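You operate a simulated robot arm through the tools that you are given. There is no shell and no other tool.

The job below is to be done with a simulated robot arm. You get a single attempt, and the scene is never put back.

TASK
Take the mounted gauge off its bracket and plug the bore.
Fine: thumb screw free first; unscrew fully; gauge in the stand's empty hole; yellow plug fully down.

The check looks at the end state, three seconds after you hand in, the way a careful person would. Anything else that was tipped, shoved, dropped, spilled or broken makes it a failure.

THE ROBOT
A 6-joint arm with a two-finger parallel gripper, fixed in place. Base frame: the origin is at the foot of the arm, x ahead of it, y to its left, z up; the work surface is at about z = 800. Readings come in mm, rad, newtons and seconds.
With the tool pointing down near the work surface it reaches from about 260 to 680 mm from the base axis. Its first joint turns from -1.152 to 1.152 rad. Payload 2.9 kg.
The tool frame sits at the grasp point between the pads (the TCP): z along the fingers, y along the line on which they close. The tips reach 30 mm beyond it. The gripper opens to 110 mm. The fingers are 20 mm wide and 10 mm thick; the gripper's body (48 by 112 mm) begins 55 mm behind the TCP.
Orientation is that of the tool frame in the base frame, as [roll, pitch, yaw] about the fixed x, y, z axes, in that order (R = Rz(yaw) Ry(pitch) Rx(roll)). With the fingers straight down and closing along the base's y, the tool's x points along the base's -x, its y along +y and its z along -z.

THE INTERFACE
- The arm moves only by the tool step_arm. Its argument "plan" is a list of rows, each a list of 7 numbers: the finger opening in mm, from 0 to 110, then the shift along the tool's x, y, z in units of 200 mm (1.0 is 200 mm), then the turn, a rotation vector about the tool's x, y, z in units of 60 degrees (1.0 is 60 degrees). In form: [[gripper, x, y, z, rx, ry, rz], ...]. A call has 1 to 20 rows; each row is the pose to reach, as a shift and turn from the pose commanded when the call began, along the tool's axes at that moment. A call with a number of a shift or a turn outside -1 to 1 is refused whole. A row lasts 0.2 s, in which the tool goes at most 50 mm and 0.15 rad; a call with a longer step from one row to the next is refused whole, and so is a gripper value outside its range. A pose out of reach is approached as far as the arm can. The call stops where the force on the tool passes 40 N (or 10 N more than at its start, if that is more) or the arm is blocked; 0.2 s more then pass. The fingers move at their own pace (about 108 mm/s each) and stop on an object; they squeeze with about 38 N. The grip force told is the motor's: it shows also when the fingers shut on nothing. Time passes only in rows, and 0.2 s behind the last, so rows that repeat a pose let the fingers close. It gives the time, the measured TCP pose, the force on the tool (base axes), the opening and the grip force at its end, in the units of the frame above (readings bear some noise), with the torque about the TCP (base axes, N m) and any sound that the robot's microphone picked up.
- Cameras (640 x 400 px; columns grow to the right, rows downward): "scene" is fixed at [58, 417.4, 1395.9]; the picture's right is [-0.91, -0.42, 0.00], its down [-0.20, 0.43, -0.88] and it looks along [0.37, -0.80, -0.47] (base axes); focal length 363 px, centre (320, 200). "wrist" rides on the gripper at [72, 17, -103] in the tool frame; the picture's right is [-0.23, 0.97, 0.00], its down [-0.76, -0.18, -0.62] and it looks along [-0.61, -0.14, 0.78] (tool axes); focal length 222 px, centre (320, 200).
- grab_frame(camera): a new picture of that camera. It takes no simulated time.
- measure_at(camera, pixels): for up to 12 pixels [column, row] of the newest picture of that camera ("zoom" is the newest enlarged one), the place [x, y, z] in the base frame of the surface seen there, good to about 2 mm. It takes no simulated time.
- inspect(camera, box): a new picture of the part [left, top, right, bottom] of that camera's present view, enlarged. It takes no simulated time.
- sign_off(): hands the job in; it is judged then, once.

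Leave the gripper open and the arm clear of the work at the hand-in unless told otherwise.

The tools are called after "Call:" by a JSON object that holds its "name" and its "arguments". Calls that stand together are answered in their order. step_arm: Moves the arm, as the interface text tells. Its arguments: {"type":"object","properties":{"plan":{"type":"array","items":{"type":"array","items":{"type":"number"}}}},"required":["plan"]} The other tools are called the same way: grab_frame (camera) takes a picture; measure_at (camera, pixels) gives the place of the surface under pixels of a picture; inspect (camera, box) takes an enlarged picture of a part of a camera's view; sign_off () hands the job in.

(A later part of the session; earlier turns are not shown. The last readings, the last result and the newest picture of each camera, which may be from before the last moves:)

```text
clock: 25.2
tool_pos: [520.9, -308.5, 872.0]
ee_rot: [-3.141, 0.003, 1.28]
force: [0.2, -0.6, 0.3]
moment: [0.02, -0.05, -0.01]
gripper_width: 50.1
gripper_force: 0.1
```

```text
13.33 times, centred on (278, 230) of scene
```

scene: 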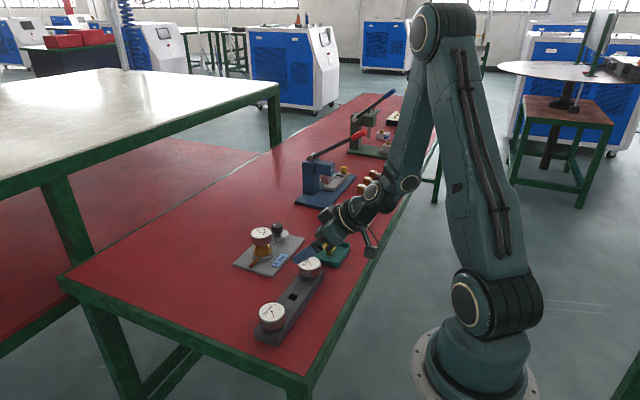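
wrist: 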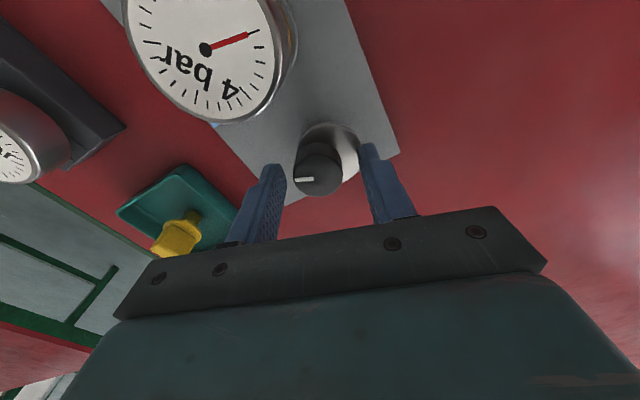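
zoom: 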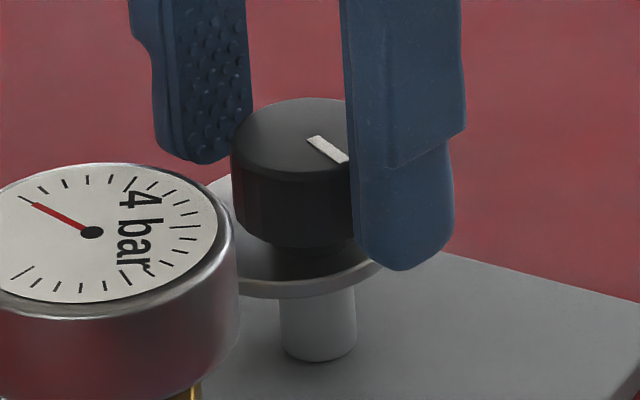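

I'll shift about 1 mm to centre, grip and turn counter-clockwise 60°, then check force.

Call:
{"name": "step_arm", "arguments": {"plan": [[40, 0.0045, -0.0025, 0, 0, 0, 0], [20, 0.0045, -0.0025, 0, 0, 0, 0], [20, 0.0045, -0.0025, 0, 0, 0, 0], [20, 0.0045, -0.0025, 0, 0, 0, -0.12], [20, 0.0045, -0.0025, 0, 0, 0, -0.24], [20, 0.0045, -0.0025, 0, 0, 0, -0.36], [20, 0.0045, -0.0025, 0, 0, 0, -0.48], [20, 0.0045, -0.0025, 0, 0, 0, -0.6], [20, 0.0045, -0.0025, 0, 0, 0, -0.72], [20, 0.0045, -0.0025, 0, 0, 0, -0.84], [20, 0.0045, -0.0025, 0, 0, 0, -0.96], [20, 0.0045, -0.0025, 0, 0, 0, -1.0]]}}

Call:
{"name": "inspect", "arguments": {"camera": "scene", "box": [262, 215, 294, 245]}}

```text
clock: 27.8
tool_pos: [520.0, -308.6, 871.3]
ee_rot: [-3.139, -0.002, 2.329]
force: [-19.5, -8.4, -4.0]
moment: [-0.09, -0.05, -0.63]
gripper_width: 31.7
gripper_force: 45.2
```

```text
13.33 times, centred on (278, 230) of scene
```

zoom: 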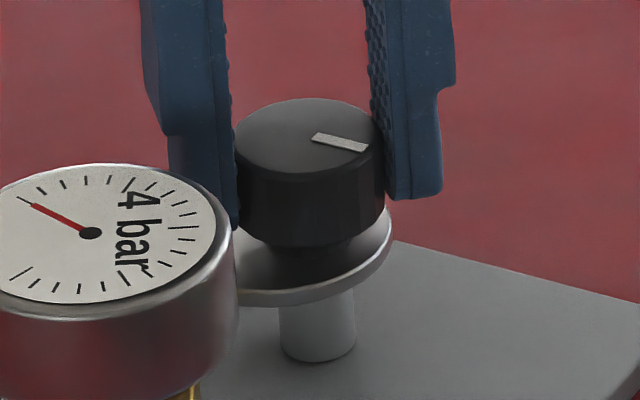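

The mark now points -x, about 180° from the start, and the torque rose to 0.63 Nm with the pads slipping. The thumb screw has hit its end stop, so it is fully loosened. I'll open and rise clear.

Call:
{"name": "step_arm", "arguments": {"plan": [[40, 0, 0, 0, 0, 0, 0], [54, 0, 0, 0, 0, 0, 0], [54, 0, 0, 0, 0, 0, 0], [54, 0, 0, -0.12, 0, 0, 0], [60, 0, 0, -0.3, 0, 0, 0], [80, 0, 0, -0.45, 0, 0, 0], [80, 0, 0, -0.45, 0, 0, 0]]}}

Call:
{"name": "inspect", "arguments": {"camera": "scene", "box": [230, 215, 310, 280]}}

Call:
{"name": "grab_frame", "arguments": {"camera": "wrist"}}

```text
clock: 29.4
tool_pos: [520.8, -308.3, 961.2]
ee_rot: [-3.14, 0.001, 2.331]
force: [0.2, 0.2, -0.1]
moment: [0.02, -0.02, 0.02]
gripper_width: 79.8
gripper_force: 0.0
```

```text
6.15 times, centred on (270, 248) of scene
```

zoom: 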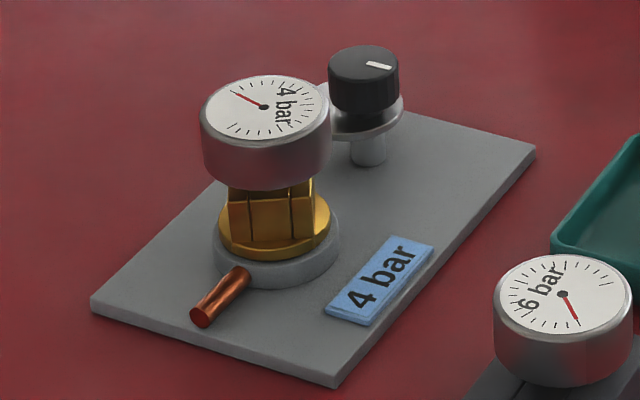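

```text
taken
```

wrist: 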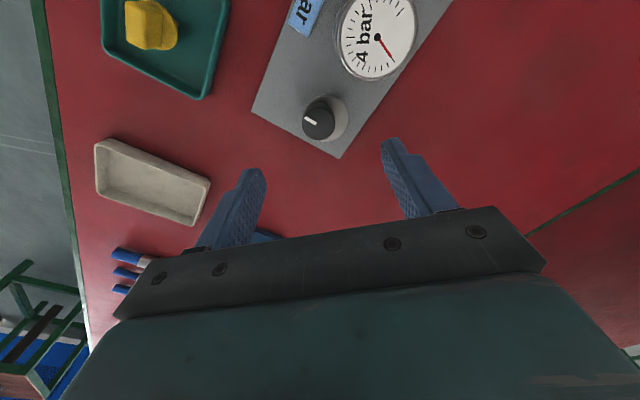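

The plate, gauge and stand are undisturbed. I'll move over the gauge at about (518,-230.5), staying at z≈960.

Call:
{"name": "step_arm", "arguments": {"plan": [[80, 0.1, 0.09, 0, 0, 0, 0], [80, 0.2, 0.18, 0, 0, 0, 0], [80, 0.287, 0.263, 0, 0, 0, 0], [80, 0.287, 0.263, 0, 0, 0, 0]]}}

Call:
{"name": "inspect", "arguments": {"camera": "wrist", "box": [220, 60, 420, 210]}}

Call:
{"name": "measure_at", "arguments": {"camera": "zoom", "pixels": [[320, 160], [300, 160], [340, 180]]}}

```text
clock: 30.4
tool_pos: [520.8, -229.0, 963.0]
ee_rot: [-3.139, 0.001, 2.33]
force: [0.3, 0.9, -0.8]
moment: [-0.03, -0.01, 0.01]
gripper_width: 80.1
gripper_force: 0.0
```

```text
2.67 times, centred on (320, 135) of wrist
```

zoom: 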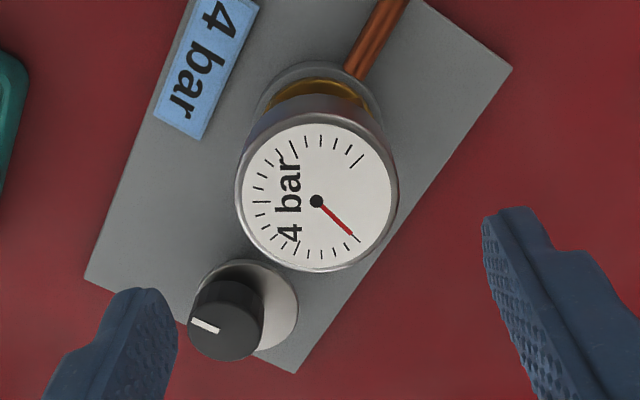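

```text
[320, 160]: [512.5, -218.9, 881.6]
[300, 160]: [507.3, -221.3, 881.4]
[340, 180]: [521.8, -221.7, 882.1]
```

The needle hub shows the gauge axis offset from the TCP by about (-2.4,-1.1) mm in tool axes. I'll correct that and unwind the wrist clockwise 120° while high, so I have about 315° of counter-clockwise travel.

Call:
{"name": "step_arm", "arguments": {"plan": [[80, -0.012, -0.0055, 0, 0, 0, 0.13], [80, -0.012, -0.0055, 0, 0, 0, 0.27], [80, -0.012, -0.0055, 0, 0, 0, 0.41], [80, -0.012, -0.0055, 0, 0, 0, 0.55], [80, -0.012, -0.0055, 0, 0, 0, 0.69], [80, -0.012, -0.0055, 0, 0, 0, 0.83], [80, -0.012, -0.0055, 0, 0, 0, 0.97], [80, -0.012, -0.0055, 0, 0, 0, 1.0]]}}

Call:
{"name": "step_arm", "arguments": {"plan": [[80, 0, 0, 0, 0, 0, 0.13], [80, 0, 0, 0, 0, 0, 0.27], [80, 0, 0, 0, 0, 0, 0.41], [80, 0, 0, 0, 0, 0, 0.55], [80, 0, 0, 0, 0, 0, 0.69], [80, 0, 0, 0, 0, 0, 0.83], [80, 0, 0, 0, 0, 0, 0.97], [80, 0, 0, 0, 0, 0, 1.0], [80, 0, 0, 0, 0, 0, 1.0]]}}

Call:
{"name": "grab_frame", "arguments": {"camera": "wrist"}}

Call:
{"name": "inspect", "arguments": {"camera": "wrist", "box": [220, 60, 420, 210]}}

```text
clock: 32.2
tool_pos: [521.1, -231.5, 961.6]
ee_rot: [-3.141, 0.002, 1.28]
force: [-0.3, 0.1, -0.2]
moment: [-0.03, 0.04, 0.03]
gripper_width: 80.0
gripper_force: 0.1
```

```text
clock: 34.2
tool_pos: [521.1, -231.4, 962.7]
ee_rot: [-3.139, 0.003, 0.236]
force: [0.4, -0.2, 0.4]
moment: [-0.01, -0.01, 0.02]
gripper_width: 80.1
gripper_force: 0.0
```

```text
taken
```

wrist: 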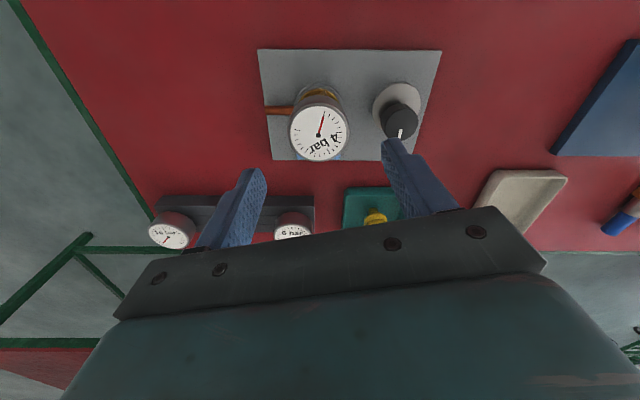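

```text
2.67 times, centred on (320, 135) of wrist
```

zoom: 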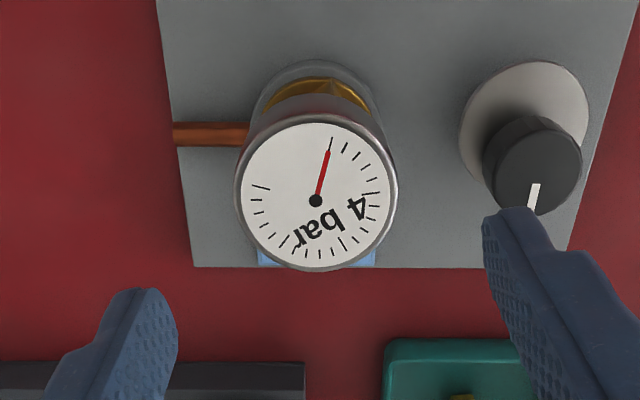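

There's a small fixed camera bias; solving for it gives a remaining offset of about (-0.75,-1.4) mm in tool axes. I'll correct, lower to TCP z≈892 (tips at 862, just above the case bottom), and look.

Call:
{"name": "step_arm", "arguments": {"plan": [[74, -0.004, -0.007, 0.1, 0, 0, 0], [74, -0.004, -0.007, 0.2, 0, 0, 0], [74, -0.004, -0.007, 0.3, 0, 0, 0], [74, -0.004, -0.007, 0.352, 0, 0, 0], [74, -0.004, -0.007, 0.352, 0, 0, 0]]}}

Call:
{"name": "inspect", "arguments": {"camera": "wrist", "box": [220, 90, 420, 230]}}

Call:
{"name": "inspect", "arguments": {"camera": "scene", "box": [230, 205, 310, 265]}}

```text
clock: 35.4
tool_pos: [518.9, -229.6, 892.7]
ee_rot: [-3.141, 0.002, 0.235]
force: [1.1, 0.1, -0.5]
moment: [0.02, 0.01, 0.02]
gripper_width: 74.1
gripper_force: 0.1
```

```text
2.86 times, centred on (320, 160) of wrist
```

zoom: 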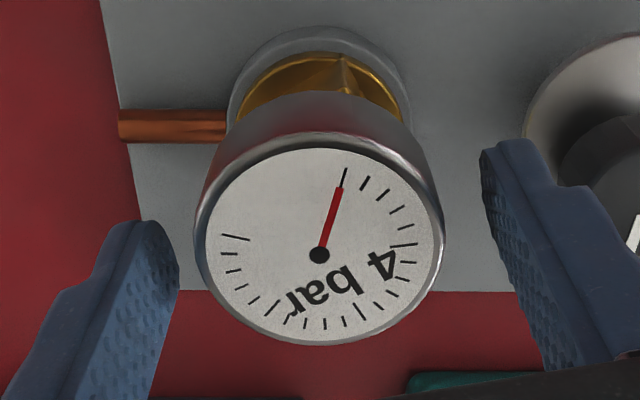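

```text
6.67 times, centred on (270, 235) of scene
```

zoom: 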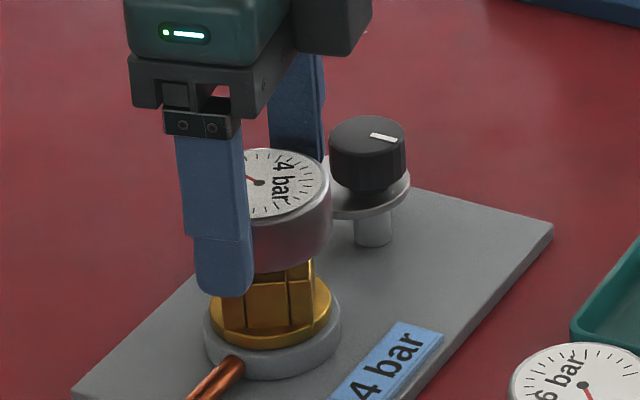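

The case is centred between the fingers. I'll close on it and read the side force.

Call:
{"name": "step_arm", "arguments": {"plan": [[60, 0, 0, 0, 0, 0, 0], [40, 0, 0, 0, 0, 0, 0], [40, 0, 0, 0, 0, 0, 0], [40, 0, 0, 0, 0, 0, 0]]}}

```text
clock: 36.4
tool_pos: [518.7, -229.1, 891.8]
ee_rot: [-3.141, 0.003, 0.238]
force: [0.3, 0.7, -0.6]
moment: [-0.03, -0.07, 0.03]
gripper_width: 52.5
gripper_force: 38.4
```

Gripped at 52.5 mm with nearly zero side force. Now a gentle 20° counter-clockwise test turn, watching torque and lift.

Call:
{"name": "step_arm", "arguments": {"plan": [[40, 0, 0, 0, 0, 0, -0.06], [40, 0, 0, 0, 0, 0, -0.12], [40, 0, 0, 0, 0, 0, -0.18], [40, 0, 0, 0, 0, 0, -0.24], [40, 0, 0, 0, 0, 0, -0.3], [40, 0, 0, 0, 0, 0, -0.333], [40, 0, 0, 0, 0, 0, -0.333]]}}

Call:
{"name": "inspect", "arguments": {"camera": "wrist", "box": [220, 90, 420, 230]}}

Call:
{"name": "inspect", "arguments": {"camera": "scene", "box": [230, 205, 310, 265]}}

```text
clock: 38.0
tool_pos: [519.0, -230.5, 891.4]
ee_rot: [-3.14, 0.003, 0.587]
force: [-3.6, 1.9, 1.0]
moment: [0.04, 0.16, -0.01]
gripper_width: 52.8
gripper_force: 38.0
```

```text
2.86 times, centred on (320, 160) of wrist
```

zoom: 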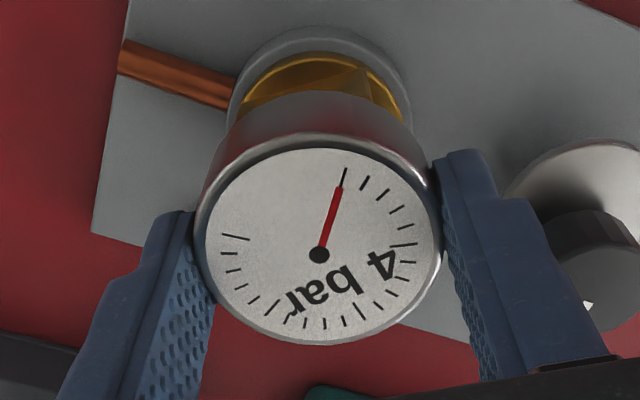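

```text
6.67 times, centred on (270, 235) of scene
```

zoom: 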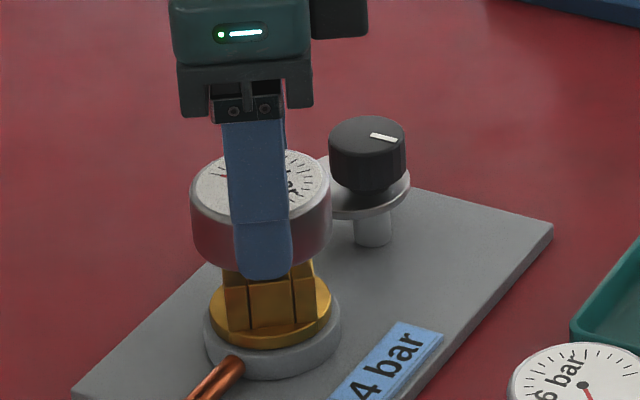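

No slip: the dial turned with the fingers at very low torque, while the brass hex stayed put. So the gauge screws into the fixed brass fitting. I'll continue 60° counter-clockwise and watch the vertical force for lift.

Call:
{"name": "step_arm", "arguments": {"plan": [[40, 0, 0, 0, 0, 0, -0.1], [40, 0, 0, 0, 0, 0, -0.2], [40, 0, 0, 0, 0, 0, -0.3], [40, 0, 0, 0, 0, 0, -0.4], [40, 0, 0, 0, 0, 0, -0.5], [40, 0, 0, 0, 0, 0, -0.6], [40, 0, 0, 0, 0, 0, -0.7], [40, 0, 0, 0, 0, 0, -0.8], [40, 0, 0, 0, 0, 0, -0.9], [40, 0, 0, 0, 0, 0, -1.0], [40, 0, 0, 0, 0, 0, -1.0]]}}

Call:
{"name": "inspect", "arguments": {"camera": "wrist", "box": [220, 90, 420, 230]}}

Call:
{"name": "inspect", "arguments": {"camera": "scene", "box": [244, 222, 284, 262]}}

```text
clock: 40.4
tool_pos: [519.6, -231.0, 892.6]
ee_rot: [-3.141, 0.001, 1.633]
force: [-0.9, 0.2, 0.1]
moment: [-0.02, 0.01, -0.02]
gripper_width: 52.2
gripper_force: 37.7
```

```text
2.86 times, centred on (320, 160) of wrist
```

zoom: 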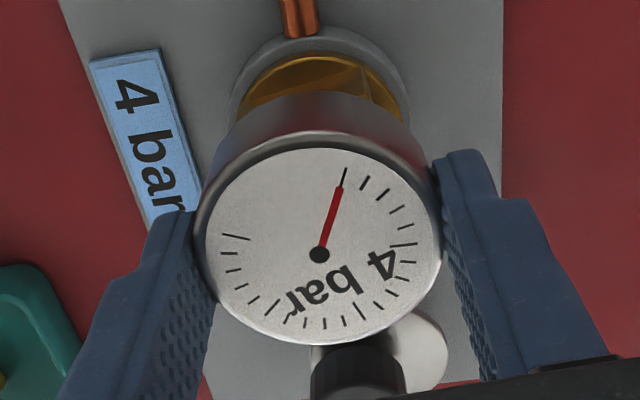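

```text
10.00 times, centred on (264, 242) of scene
```

zoom: 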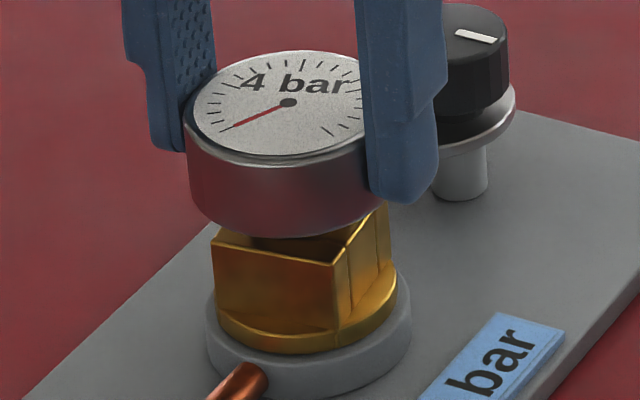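

The brass hex now shows a different face in the scene view, so it does turn with the gauge. Case height is nearly unchanged. I'll continue, with 30° first to compare views.

Call:
{"name": "step_arm", "arguments": {"plan": [[40, 0, 0, 0, 0, 0, -0.1], [40, 0, 0, 0, 0, 0, -0.2], [40, 0, 0, 0, 0, 0, -0.3], [40, 0, 0, 0, 0, 0, -0.4], [40, 0, 0, 0, 0, 0, -0.5], [40, 0, 0, 0, 0, 0, -0.5]]}}

Call:
{"name": "inspect", "arguments": {"camera": "wrist", "box": [220, 90, 420, 230]}}

Call:
{"name": "inspect", "arguments": {"camera": "scene", "box": [244, 222, 284, 262]}}

```text
clock: 41.8
tool_pos: [520.4, -232.0, 892.1]
ee_rot: [-3.138, 0.001, 2.158]
force: [0.2, -0.5, -0.3]
moment: [-0.01, -0.08, 0.04]
gripper_width: 52.7
gripper_force: 38.3
```

```text
2.86 times, centred on (320, 160) of wrist
```

zoom: 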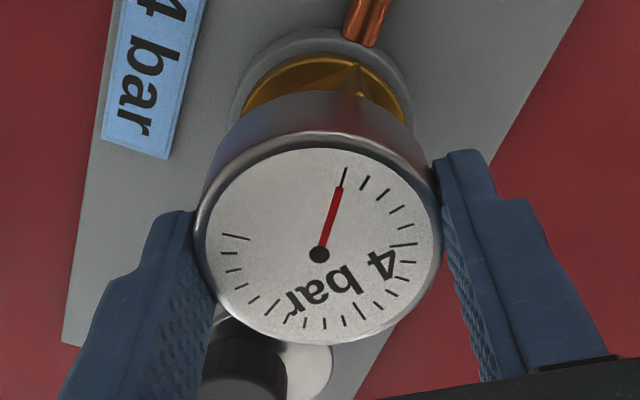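

```text
10.00 times, centred on (264, 242) of scene
```

zoom: 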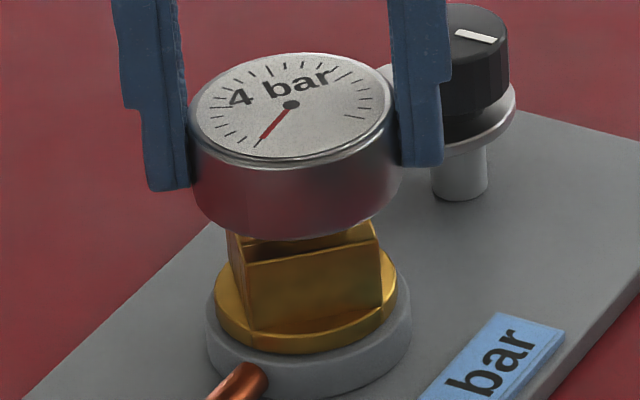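

The gauge turns as one piece with the brass, torque near zero, no visible rise yet after 110°. I'll keep turning counter-clockwise 60° at a time.

Call:
{"name": "step_arm", "arguments": {"plan": [[40, 0, 0, 0, 0, 0, -0.12], [40, 0, 0, 0, 0, 0, -0.24], [40, 0, 0, 0, 0, 0, -0.36], [40, 0, 0, 0, 0, 0, -0.48], [40, 0, 0, 0, 0, 0, -0.6], [40, 0, 0, 0, 0, 0, -0.72], [40, 0, 0, 0, 0, 0, -0.84], [40, 0, 0, 0, 0, 0, -0.96], [40, 0, 0, 0, 0, 0, -1.0]]}}

Call:
{"name": "step_arm", "arguments": {"plan": [[40, 0, 0, 0, 0, 0, -0.12], [40, 0, 0, 0, 0, 0, -0.24], [40, 0, 0, 0, 0, 0, -0.36], [40, 0, 0, 0, 0, 0, -0.48], [40, 0, 0, 0, 0, 0, -0.6], [40, 0, 0, 0, 0, 0, -0.72], [40, 0, 0, 0, 0, 0, -0.84], [40, 0, 0, 0, 0, 0, -0.96], [40, 0, 0, 0, 0, 0, -1.0]]}}

Call:
{"name": "inspect", "arguments": {"camera": "wrist", "box": [220, 90, 420, 230]}}

Call:
{"name": "inspect", "arguments": {"camera": "scene", "box": [244, 222, 284, 262]}}

```text
clock: 43.8
tool_pos: [519.2, -230.7, 891.6]
ee_rot: [3.141, -0.004, -3.078]
force: [1.4, 4.1, 5.8]
moment: [-0.02, 0.16, -0.4]
gripper_width: 52.4
gripper_force: 38.1
```

```text
clock: 45.8
tool_pos: [520.2, -231.2, 891.3]
ee_rot: [3.138, 0.0, -2.033]
force: [0.2, -0.8, 2.1]
moment: [0.34, 0.29, -0.79]
gripper_width: 52.2
gripper_force: 38.2
```

```text
2.86 times, centred on (320, 160) of wrist
```

zoom: 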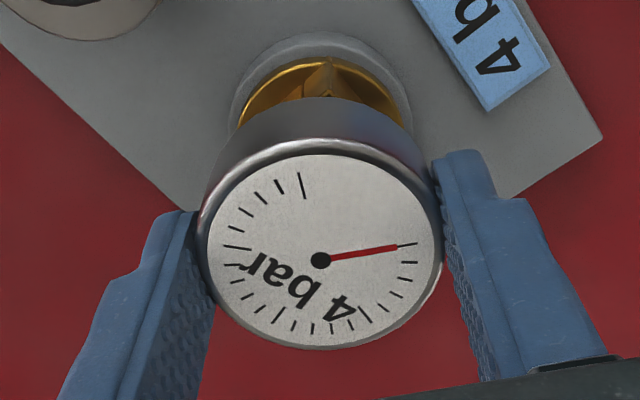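

```text
10.00 times, centred on (264, 242) of scene
```

zoom: 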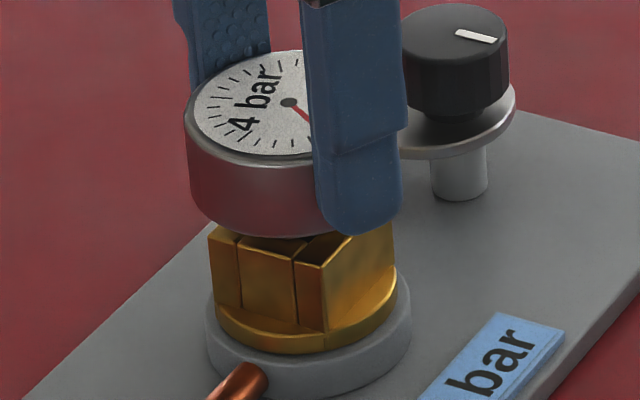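

The gauge turned exactly 180° (needle reversed in the scene view) and then met its stop: torque 0.8 Nm, and the pads slipped. Like the thumb screw, it has a half-turn range. I'll release and re-grip to drop the torque, then try a gentle lift.

Call:
{"name": "step_arm", "arguments": {"plan": [[62, 0, 0, 0, 0, 0, 0], [62, 0, 0, 0, 0, 0, 0], [40, 0, 0, 0, 0, 0, 0], [40, 0, 0, 0, 0, 0, 0], [40, 0, 0, 0, 0, 0, 0]]}}

Call:
{"name": "inspect", "arguments": {"camera": "scene", "box": [244, 222, 284, 262]}}

```text
clock: 47.0
tool_pos: [519.6, -231.3, 892.6]
ee_rot: [3.139, -0.003, -2.034]
force: [0.1, 0.2, 0.1]
moment: [-0.03, -0.05, -0.04]
gripper_width: 52.3
gripper_force: 38.3
```

```text
10.00 times, centred on (264, 242) of scene
```

zoom: 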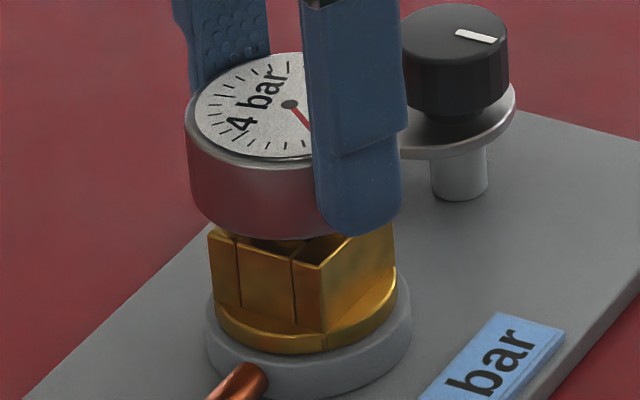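

Side forces are zero again. I'll now try a gentle 5 mm lift in 1 mm steps, watching the vertical force.

Call:
{"name": "step_arm", "arguments": {"plan": [[40, 0, 0, -0.005, 0, 0, 0], [40, 0, 0, -0.01, 0, 0, 0], [40, 0, 0, -0.015, 0, 0, 0], [40, 0, 0, -0.02, 0, 0, 0], [40, 0, 0, -0.025, 0, 0, 0], [40, 0, 0, -0.025, 0, 0, 0]]}}

Call:
{"name": "inspect", "arguments": {"camera": "scene", "box": [244, 222, 284, 262]}}

```text
clock: 48.4
tool_pos: [520.7, -229.9, 896.5]
ee_rot: [3.138, -0.002, -2.033]
force: [0.3, 1.1, -1.7]
moment: [0.02, 0.0, -0.02]
gripper_width: 52.7
gripper_force: 38.1
```

```text
10.00 times, centred on (264, 242) of scene
```

zoom: 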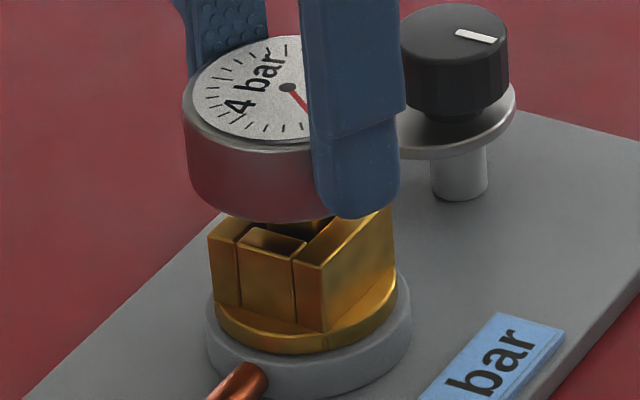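

The gauge with its square stem lifts easily (under 2 N) and the brass socket stays behind. I'll lift it straight up until the stem is clear and then look at it.

Call:
{"name": "step_arm", "arguments": {"plan": [[40, 0, 0, -0.02, 0, 0, 0], [40, 0, 0, -0.05, 0, 0, 0], [40, 0, 0, -0.09, 0, 0, 0], [40, 0, 0, -0.14, 0, 0, 0], [40, 0, 0, -0.2, 0, 0, 0], [40, 0, 0, -0.28, 0, 0, 0], [40, 0, 0, -0.36, 0, 0, 0], [40, 0, 0, -0.45, 0, 0, 0], [40, 0, 0, -0.45, 0, 0, 0]]}}

Call:
{"name": "grab_frame", "arguments": {"camera": "scene"}}

Call:
{"name": "inspect", "arguments": {"camera": "scene", "box": [230, 180, 310, 260]}}

```text
clock: 50.4
tool_pos: [519.0, -230.4, 987.5]
ee_rot: [3.14, -0.002, -2.034]
force: [-0.8, 0.2, -1.5]
moment: [0.03, 0.0, -0.01]
gripper_width: 52.2
gripper_force: 38.0
```

```text
taken
```

scene: 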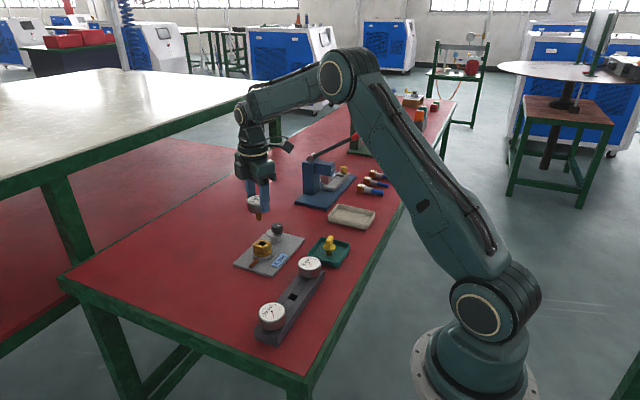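

```text
5.00 times, centred on (270, 220) of scene
```

zoom: 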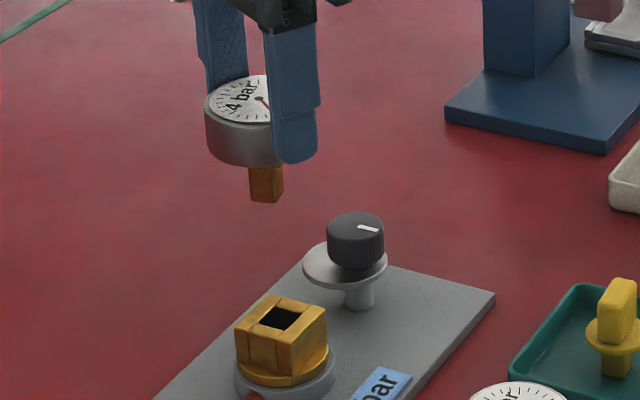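

Now I see it clearly: the gauge has a brass square stem and the socket has a square bore, black at (280,318) in the zoom. I'll take detailed views to determine orientations.

Call:
{"name": "inspect", "arguments": {"camera": "scene", "box": [250, 232, 278, 256]}}

Call:
{"name": "measure_at", "arguments": {"camera": "zoom", "pixels": [[230, 145], [320, 100], [250, 100], [330, 160], [290, 130], [180, 160], [240, 60], [400, 140], [310, 200]]}}

Call:
{"name": "inspect", "arguments": {"camera": "scene", "box": [245, 190, 277, 224]}}

Call:
{"name": "grab_frame", "arguments": {"camera": "wrist"}}

```text
16.00 times, centred on (264, 244) of scene
```

zoom: 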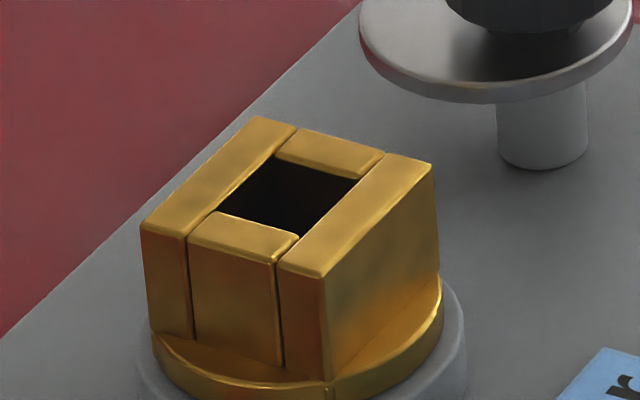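

```text
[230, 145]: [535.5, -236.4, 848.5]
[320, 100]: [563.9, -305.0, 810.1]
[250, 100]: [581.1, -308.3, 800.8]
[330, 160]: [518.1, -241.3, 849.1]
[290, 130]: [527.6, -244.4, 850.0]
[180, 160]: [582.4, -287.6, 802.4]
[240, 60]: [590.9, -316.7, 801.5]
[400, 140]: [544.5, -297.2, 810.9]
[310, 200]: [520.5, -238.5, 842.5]
```

```text
11.76 times, centred on (261, 207) of scene
```

zoom: 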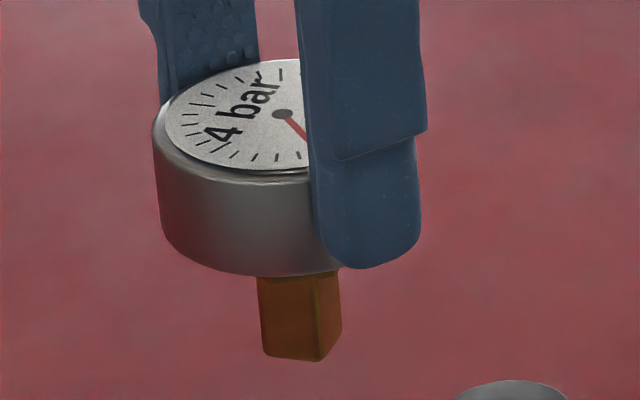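

```text
taken
```

wrist: 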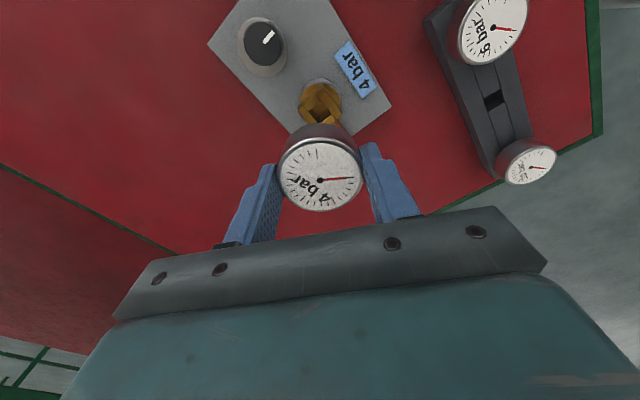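

The socket corners compute to an axis-aligned 34 mm square centred near (519.5,-230.5), so its square bore is now aligned with x/y. Now I need the stem's orientation and length; I'll zoom tightly on it.

Call:
{"name": "inspect", "arguments": {"camera": "scene", "box": [254, 206, 270, 222]}}

Call:
{"name": "measure_at", "arguments": {"camera": "zoom", "pixels": [[290, 150], [290, 250], [290, 320], [350, 150], [350, 250], [350, 310], [240, 150], [240, 320], [200, 60], [300, 60]]}}

```text
16.00 times, centred on (262, 214) of scene
```

zoom: 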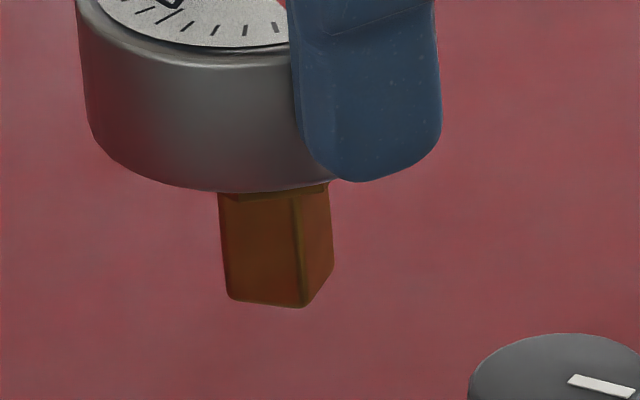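

```text
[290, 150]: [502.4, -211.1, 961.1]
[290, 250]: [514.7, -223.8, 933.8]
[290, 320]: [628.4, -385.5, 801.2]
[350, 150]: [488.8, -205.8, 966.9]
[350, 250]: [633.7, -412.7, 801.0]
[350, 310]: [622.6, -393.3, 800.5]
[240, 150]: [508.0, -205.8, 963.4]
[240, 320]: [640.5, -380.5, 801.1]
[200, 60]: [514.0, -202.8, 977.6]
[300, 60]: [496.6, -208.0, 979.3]
```

The stem is about 12.5 mm square, about 33 mm long, and rotated about +10° (counter-clockwise) from the base axes. I'll carry the gauge high to above the stand hole near (364,-110.5), turning 10° clockwise to square it up.

Call:
{"name": "step_arm", "arguments": {"plan": [[40, -0.019, 0.096, 0, 0, 0, 0.02], [40, -0.043, 0.217, 0, 0, 0, 0.04], [40, -0.067, 0.338, 0, 0, 0, 0.06], [40, -0.091, 0.458, 0, 0, 0, 0.08], [40, -0.115, 0.579, 0, 0, 0, 0.1], [40, -0.139, 0.699, 0, 0, 0, 0.12], [40, -0.163, 0.82, 0, 0, 0, 0.14], [40, -0.182, 0.915, 0, 0, 0, 0.16], [40, -0.191, 0.964, 0, 0, 0, 0.167], [40, -0.191, 0.964, 0, 0, 0, 0.167]]}}

Call:
{"name": "grab_frame", "arguments": {"camera": "scene"}}

Call:
{"name": "grab_frame", "arguments": {"camera": "wrist"}}

```text
clock: 52.6
tool_pos: [365.1, -110.3, 985.6]
ee_rot: [-3.141, -0.002, -2.207]
force: [1.4, 0.6, -0.8]
moment: [0.02, 0.0, 0.01]
gripper_width: 52.6
gripper_force: 38.0
```

```text
taken
```

scene: 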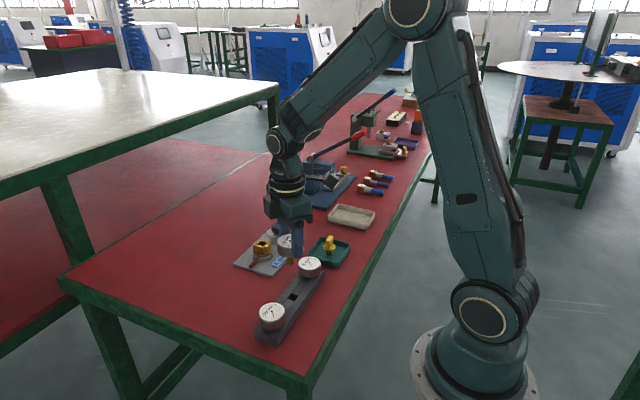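

```text
taken
```

wrist: 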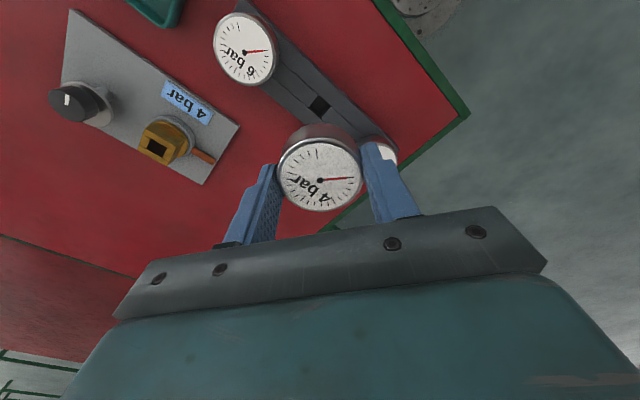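

The wrist view shows the hole at (320,105), just beyond the held gauge. I'll zoom in on it in both views to check alignment.

Call:
{"name": "inspect", "arguments": {"camera": "wrist", "box": [280, 80, 360, 130]}}

Call:
{"name": "inspect", "arguments": {"camera": "scene", "box": [250, 220, 340, 310]}}

```text
8.00 times, centred on (320, 105) of wrist
```

zoom: 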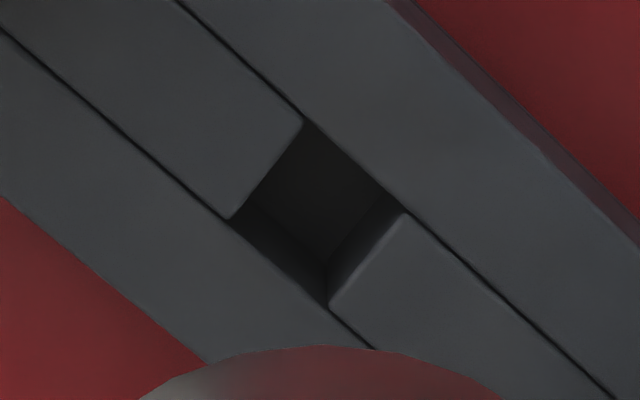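

```text
4.44 times, centred on (295, 265) of scene
```

zoom: 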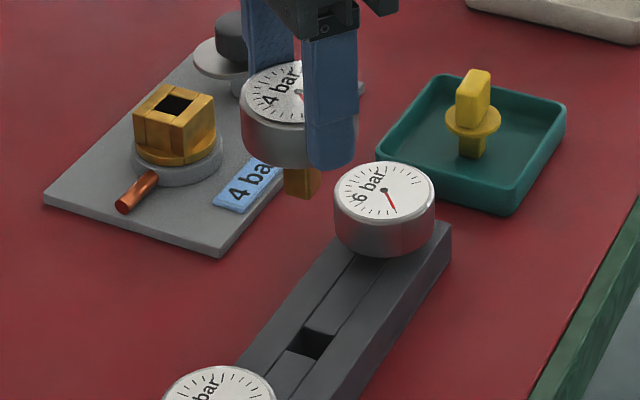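

The hole centre computes to within about 0.5 mm of the TCP. I'll check the stem's orientation once more before lowering.

Call:
{"name": "inspect", "arguments": {"camera": "scene", "box": [286, 244, 302, 264]}}

Call:
{"name": "inspect", "arguments": {"camera": "scene", "box": [306, 284, 330, 308]}}

```text
16.00 times, centred on (294, 254) of scene
```

zoom: 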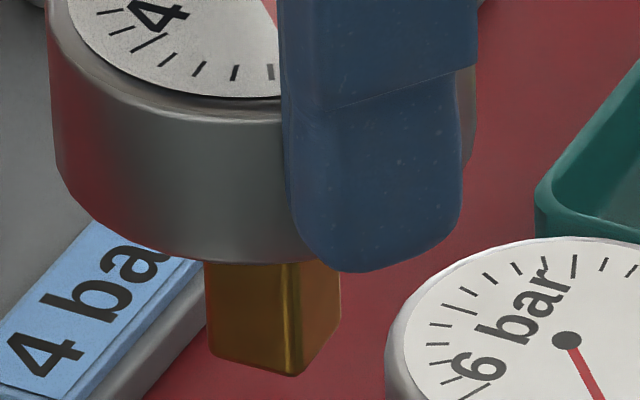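

```text
16.00 times, centred on (318, 296) of scene
```

zoom: 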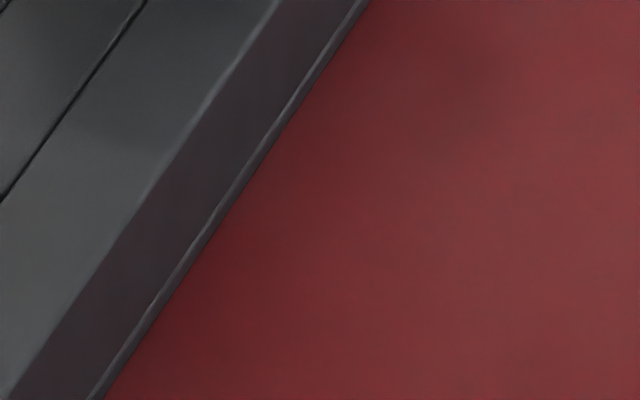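

The stem is square to the base axes within about 1°. I'll lower to leave the stem tip about 8 mm above the stand, then verify.

Call:
{"name": "step_arm", "arguments": {"plan": [[40, 0, 0, 0.08, 0, 0, 0], [40, 0, 0, 0.16, 0, 0, 0], [40, 0, 0, 0.24, 0, 0, 0], [40, 0, 0, 0.32, 0, 0, 0], [40, 0, 0, 0.39, 0, 0, 0], [40, 0, 0, 0.44, 0, 0, 0], [40, 0, 0, 0.44, 0, 0, 0]]}}

Call:
{"name": "inspect", "arguments": {"camera": "scene", "box": [270, 255, 326, 305]}}

Call:
{"name": "inspect", "arguments": {"camera": "wrist", "box": [220, 60, 420, 210]}}

```text
clock: 54.2
tool_pos: [365.2, -110.7, 899.3]
ee_rot: [3.141, 0.0, -2.208]
force: [1.7, 0.2, -1.4]
moment: [0.02, -0.03, 0.0]
gripper_width: 52.5
gripper_force: 38.3
```

```text
8.00 times, centred on (298, 280) of scene
```

zoom: 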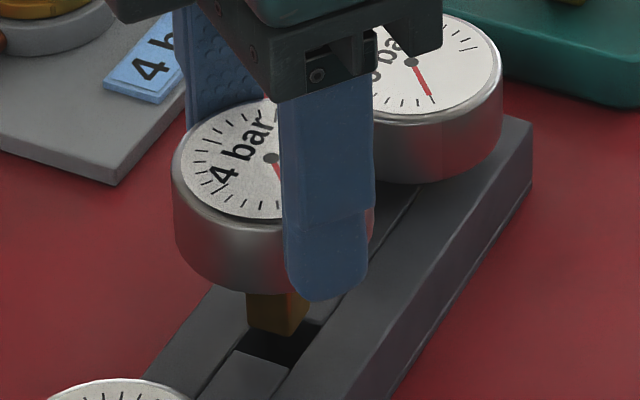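

```text
2.67 times, centred on (320, 135) of wrist
```

zoom: 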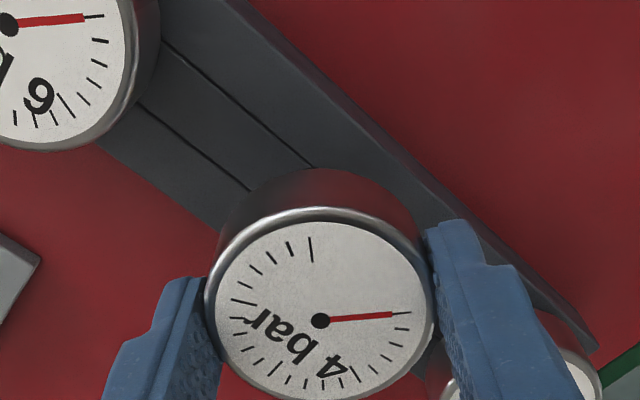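

The stem tip looks close over the hole. I'll zoom more tightly to compare the stem's bottom corners with the hole's corners.

Call:
{"name": "inspect", "arguments": {"camera": "scene", "box": [284, 286, 304, 306]}}

Call:
{"name": "measure_at", "arguments": {"camera": "zoom", "pixels": [[230, 130], [230, 160], [290, 150], [150, 290], [300, 270], [345, 200], [330, 130]]}}

```text
16.00 times, centred on (294, 296) of scene
```

zoom: 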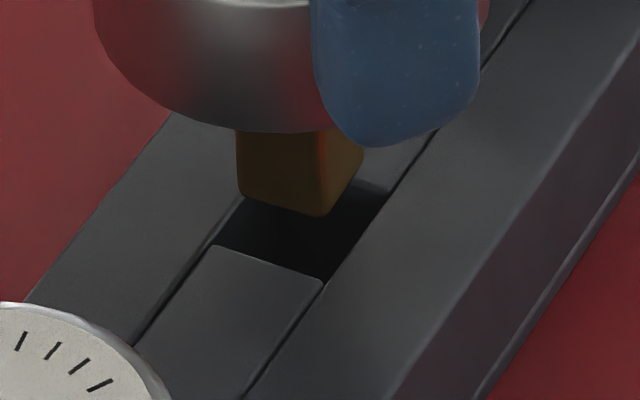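

```text
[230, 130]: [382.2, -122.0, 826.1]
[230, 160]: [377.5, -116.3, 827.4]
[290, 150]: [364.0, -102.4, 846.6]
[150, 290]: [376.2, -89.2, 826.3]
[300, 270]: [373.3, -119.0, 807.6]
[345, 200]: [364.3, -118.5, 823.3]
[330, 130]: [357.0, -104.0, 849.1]
```

The hole measures about 16×19 mm and the stem about 12.5 mm; it may be up to 1–1.5 mm off toward +y/-x. I'll shift (+0.5,-0.8) mm and lower 7 mm to just above the stand top, then re-check.

Call:
{"name": "step_arm", "arguments": {"plan": [[40, 0.0017, -0.0044, 0.01, 0, 0, 0], [40, 0.0017, -0.0044, 0.02, 0, 0, 0], [40, 0.0017, -0.0044, 0.035, 0, 0, 0], [40, 0.0017, -0.0044, 0.035, 0, 0, 0]]}}

Call:
{"name": "inspect", "arguments": {"camera": "scene", "box": [284, 286, 304, 306]}}

```text
clock: 55.2
tool_pos: [363.7, -110.8, 891.5]
ee_rot: [3.14, -0.002, -2.208]
force: [0.7, 0.2, -1.3]
moment: [0.04, -0.02, -0.01]
gripper_width: 52.3
gripper_force: 37.9
```

```text
16.00 times, centred on (294, 296) of scene
```

zoom: 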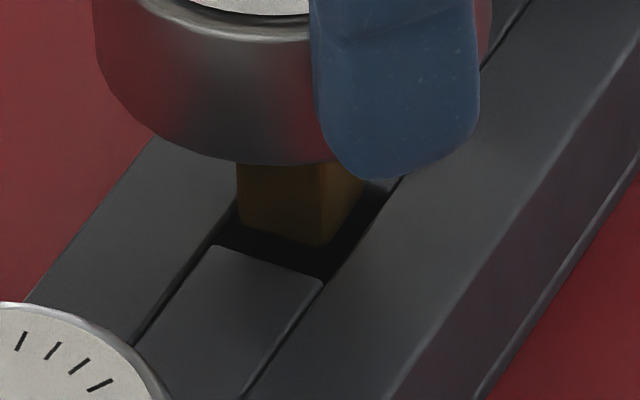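

The stem now sits inside the hole outline with about 2–3.5 mm margins. I'll lower slowly, 18 mm in 2–3 mm steps.

Call:
{"name": "step_arm", "arguments": {"plan": [[40, 0, 0, 0.012, 0, 0, 0], [40, 0, 0, 0.024, 0, 0, 0], [40, 0, 0, 0.036, 0, 0, 0], [40, 0, 0, 0.048, 0, 0, 0], [40, 0, 0, 0.06, 0, 0, 0], [40, 0, 0, 0.072, 0, 0, 0], [40, 0, 0, 0.084, 0, 0, 0], [40, 0, 0, 0.09, 0, 0, 0], [40, 0, 0, 0.09, 0, 0, 0]]}}

Call:
{"name": "inspect", "arguments": {"camera": "scene", "box": [250, 240, 340, 340]}}

```text
clock: 57.2
tool_pos: [364.4, -110.6, 874.9]
ee_rot: [3.139, 0.0, -2.209]
force: [-0.4, 0.6, -0.9]
moment: [0.01, 0.01, -0.05]
gripper_width: 52.3
gripper_force: 38.3
```

```text
4.00 times, centred on (295, 290) of scene
```

zoom: 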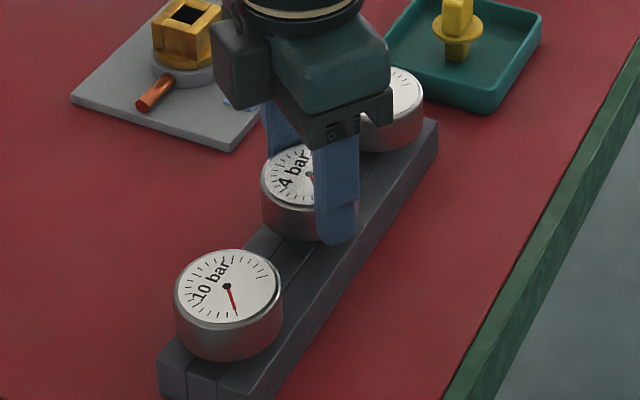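

The stem entered freely with no force. I'll go down another 5 mm in 1 mm steps to feel the bottom.

Call:
{"name": "step_arm", "arguments": {"plan": [[40, 0, 0, 0.005, 0, 0, 0], [40, 0, 0, 0.01, 0, 0, 0], [40, 0, 0, 0.015, 0, 0, 0], [40, 0, 0, 0.02, 0, 0, 0], [40, 0, 0, 0.02, 0, 0, 0]]}}

```text
clock: 58.4
tool_pos: [363.7, -110.9, 869.7]
ee_rot: [-3.141, -0.002, -2.208]
force: [-0.7, 0.2, 0.3]
moment: [-0.03, 0.0, -0.01]
gripper_width: 52.5
gripper_force: 37.8
```

The weight seems to be just coming off the tool (fz -1.3 to +0.3). I'll go 1.5 mm more to confirm contact.

Call:
{"name": "step_arm", "arguments": {"plan": [[40, 0, 0, 0.004, 0, 0, 0], [40, 0, 0, 0.0075, 0, 0, 0], [40, 0, 0, 0.0075, 0, 0, 0]]}}

Call:
{"name": "inspect", "arguments": {"camera": "scene", "box": [250, 240, 340, 340]}}

```text
clock: 59.2
tool_pos: [365.3, -110.6, 868.8]
ee_rot: [-3.14, -0.002, -2.206]
force: [-5.6, 1.1, 31.7]
moment: [0.04, 0.3, -0.04]
gripper_width: 52.6
gripper_force: 38.7
```

```text
4.00 times, centred on (295, 290) of scene
```

zoom: 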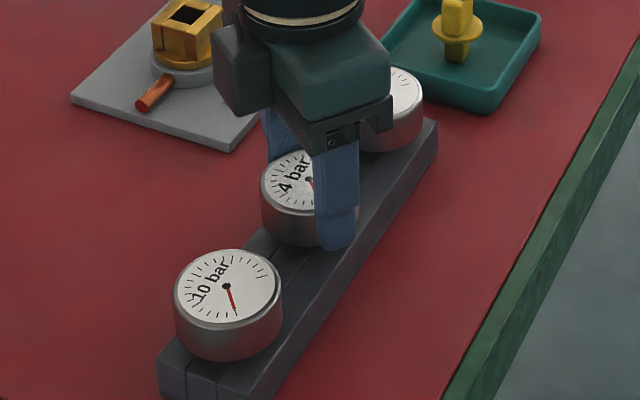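

The stem is on the bottom (31.7 N). I'll back off 1 mm, open the fingers and rise straight up.

Call:
{"name": "step_arm", "arguments": {"plan": [[40, 0, 0, -0.006, 0, 0, 0], [40, 0, 0, -0.006, 0, 0, 0], [60, 0, 0, -0.006, 0, 0, 0], [72, 0, 0, -0.006, 0, 0, 0], [72, 0, 0, -0.006, 0, 0, 0], [72, 0, 0, -0.06, 0, 0, 0], [72, 0, 0, -0.15, 0, 0, 0], [72, 0, 0, -0.3, 0, 0, 0], [72, 0, 0, -0.45, 0, 0, 0], [72, 0, 0, -0.45, 0, 0, 0]]}}

Call:
{"name": "inspect", "arguments": {"camera": "scene", "box": [250, 240, 340, 340]}}

Call:
{"name": "grab_frame", "arguments": {"camera": "wrist"}}

```text
clock: 61.4
tool_pos: [364.5, -110.7, 958.3]
ee_rot: [3.14, -0.002, -2.208]
force: [0.3, -1.0, -0.2]
moment: [-0.01, -0.02, 0.0]
gripper_width: 72.0
gripper_force: 0.1
```

```text
4.00 times, centred on (295, 290) of scene
```

zoom: 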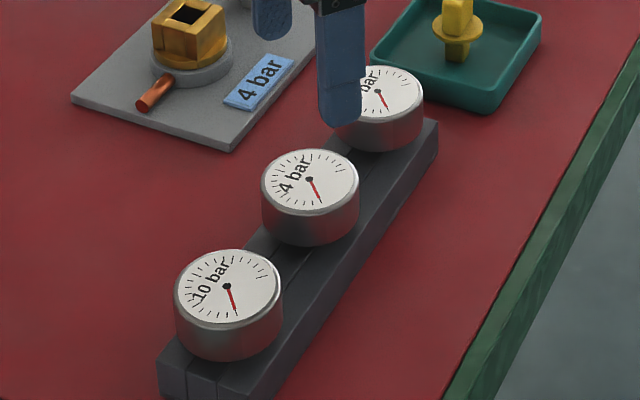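

```text
taken
```

wrist: 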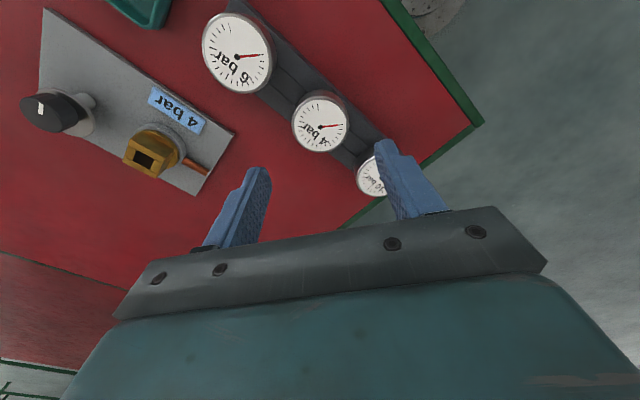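

The 4 bar gauge now stands level with the other two. Next is the plug: I'll move high over the tray at about (364,-316), turning the tool back to yaw 180°.

Call:
{"name": "step_arm", "arguments": {"plan": [[72, 0.06, -0.045, -0.05, 0, 0, 0.09], [72, 0.16, -0.12, -0.1, 0, 0, 0.19], [72, 0.27, -0.2, -0.15, 0, 0, 0.29], [72, 0.38, -0.28, -0.15, 0, 0, 0.4], [72, 0.49, -0.36, -0.15, 0, 0, 0.52], [72, 0.6, -0.44, -0.15, 0, 0, 0.64], [72, 0.71, -0.525, -0.15, 0, 0, 0.76], [72, 0.79, -0.585, -0.15, 0, 0, 0.85], [72, 0.825, -0.611, -0.15, 0, 0, 0.892], [72, 0.825, -0.611, -0.15, 0, 0, 0.892]]}}

Call:
{"name": "grab_frame", "arguments": {"camera": "wrist"}}

Call:
{"name": "inspect", "arguments": {"camera": "wrist", "box": [240, 60, 400, 180]}}

Call:
{"name": "inspect", "arguments": {"camera": "scene", "box": [305, 228, 355, 273]}}

```text
clock: 63.6
tool_pos: [364.9, -316.1, 988.8]
ee_rot: [-3.141, -0.003, 3.14]
force: [0.5, -0.2, 0.7]
moment: [-0.03, -0.02, -0.02]
gripper_width: 72.2
gripper_force: 0.1
```

```text
taken
```

wrist: 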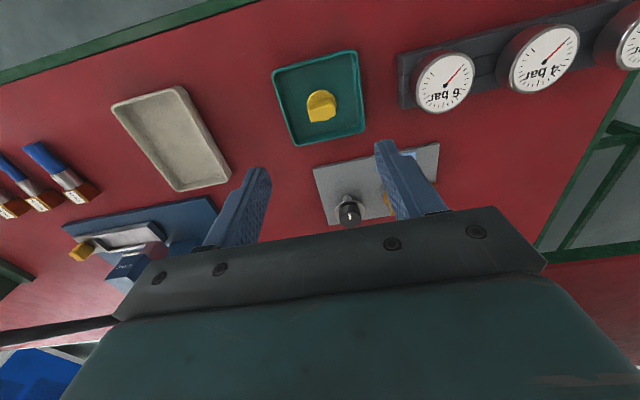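

```text
3.33 times, centred on (320, 120) of wrist
```

zoom: 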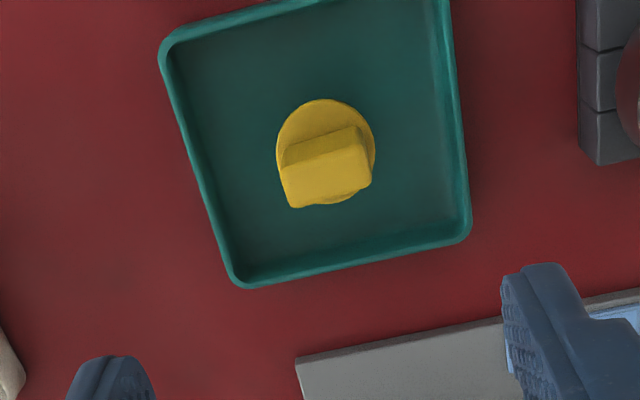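

```text
8.89 times, centred on (330, 250) of scene
```

zoom: 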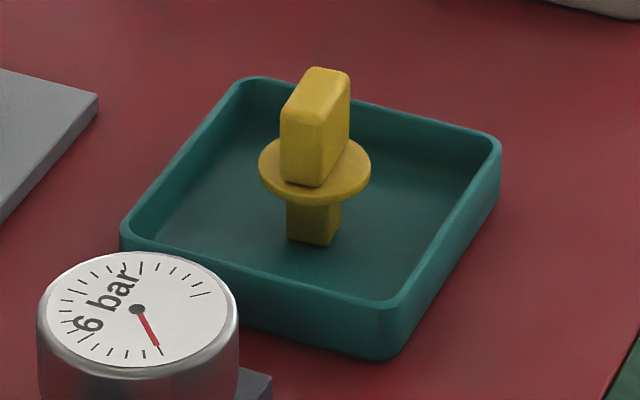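

The plug head is about 12 mm thick in x and 25 mm long in y, aligned with the axes, centred near (364,-313). I'll centre on it and turn the tool to yaw 90° so the fingers close across the thin side, with the opening at 50 mm.

Call:
{"name": "step_arm", "arguments": {"plan": [[60, 0.005, 0.0155, 0, 0, 0, 0.13], [50, 0.005, 0.0155, 0, 0, 0, 0.26], [50, 0.005, 0.0155, 0, 0, 0, 0.39], [50, 0.005, 0.0155, 0, 0, 0, 0.52], [50, 0.005, 0.0155, 0, 0, 0, 0.65], [50, 0.005, 0.0155, 0, 0, 0, 0.75]]}}

Call:
{"name": "step_arm", "arguments": {"plan": [[50, 0, 0, 0, 0, 0, 0.13], [50, 0, 0, 0, 0, 0, 0.26], [50, 0, 0, 0, 0, 0, 0.39], [50, 0, 0, 0, 0, 0, 0.52], [50, 0, 0, 0, 0, 0, 0.65], [50, 0, 0, 0, 0, 0, 0.75], [50, 0, 0, 0, 0, 0, 0.75]]}}

Call:
{"name": "inspect", "arguments": {"camera": "wrist", "box": [240, 60, 400, 180]}}

```text
clock: 65.0
tool_pos: [363.2, -312.6, 988.4]
ee_rot: [-3.139, 0.0, 2.355]
force: [-0.2, -0.8, -0.2]
moment: [-0.02, -0.01, 0.01]
gripper_width: 50.1
gripper_force: 0.0
```

```text
clock: 66.6
tool_pos: [364.1, -312.8, 989.7]
ee_rot: [-3.141, 0.002, 1.569]
force: [0.5, 0.3, -0.2]
moment: [0.0, 0.02, 0.0]
gripper_width: 50.1
gripper_force: 0.0
```

```text
3.33 times, centred on (320, 120) of wrist
```

zoom: 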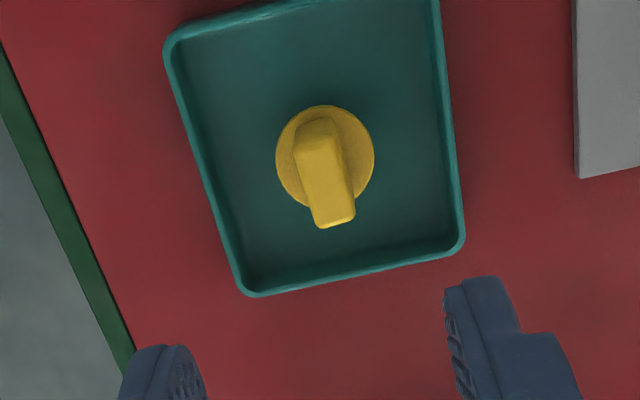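

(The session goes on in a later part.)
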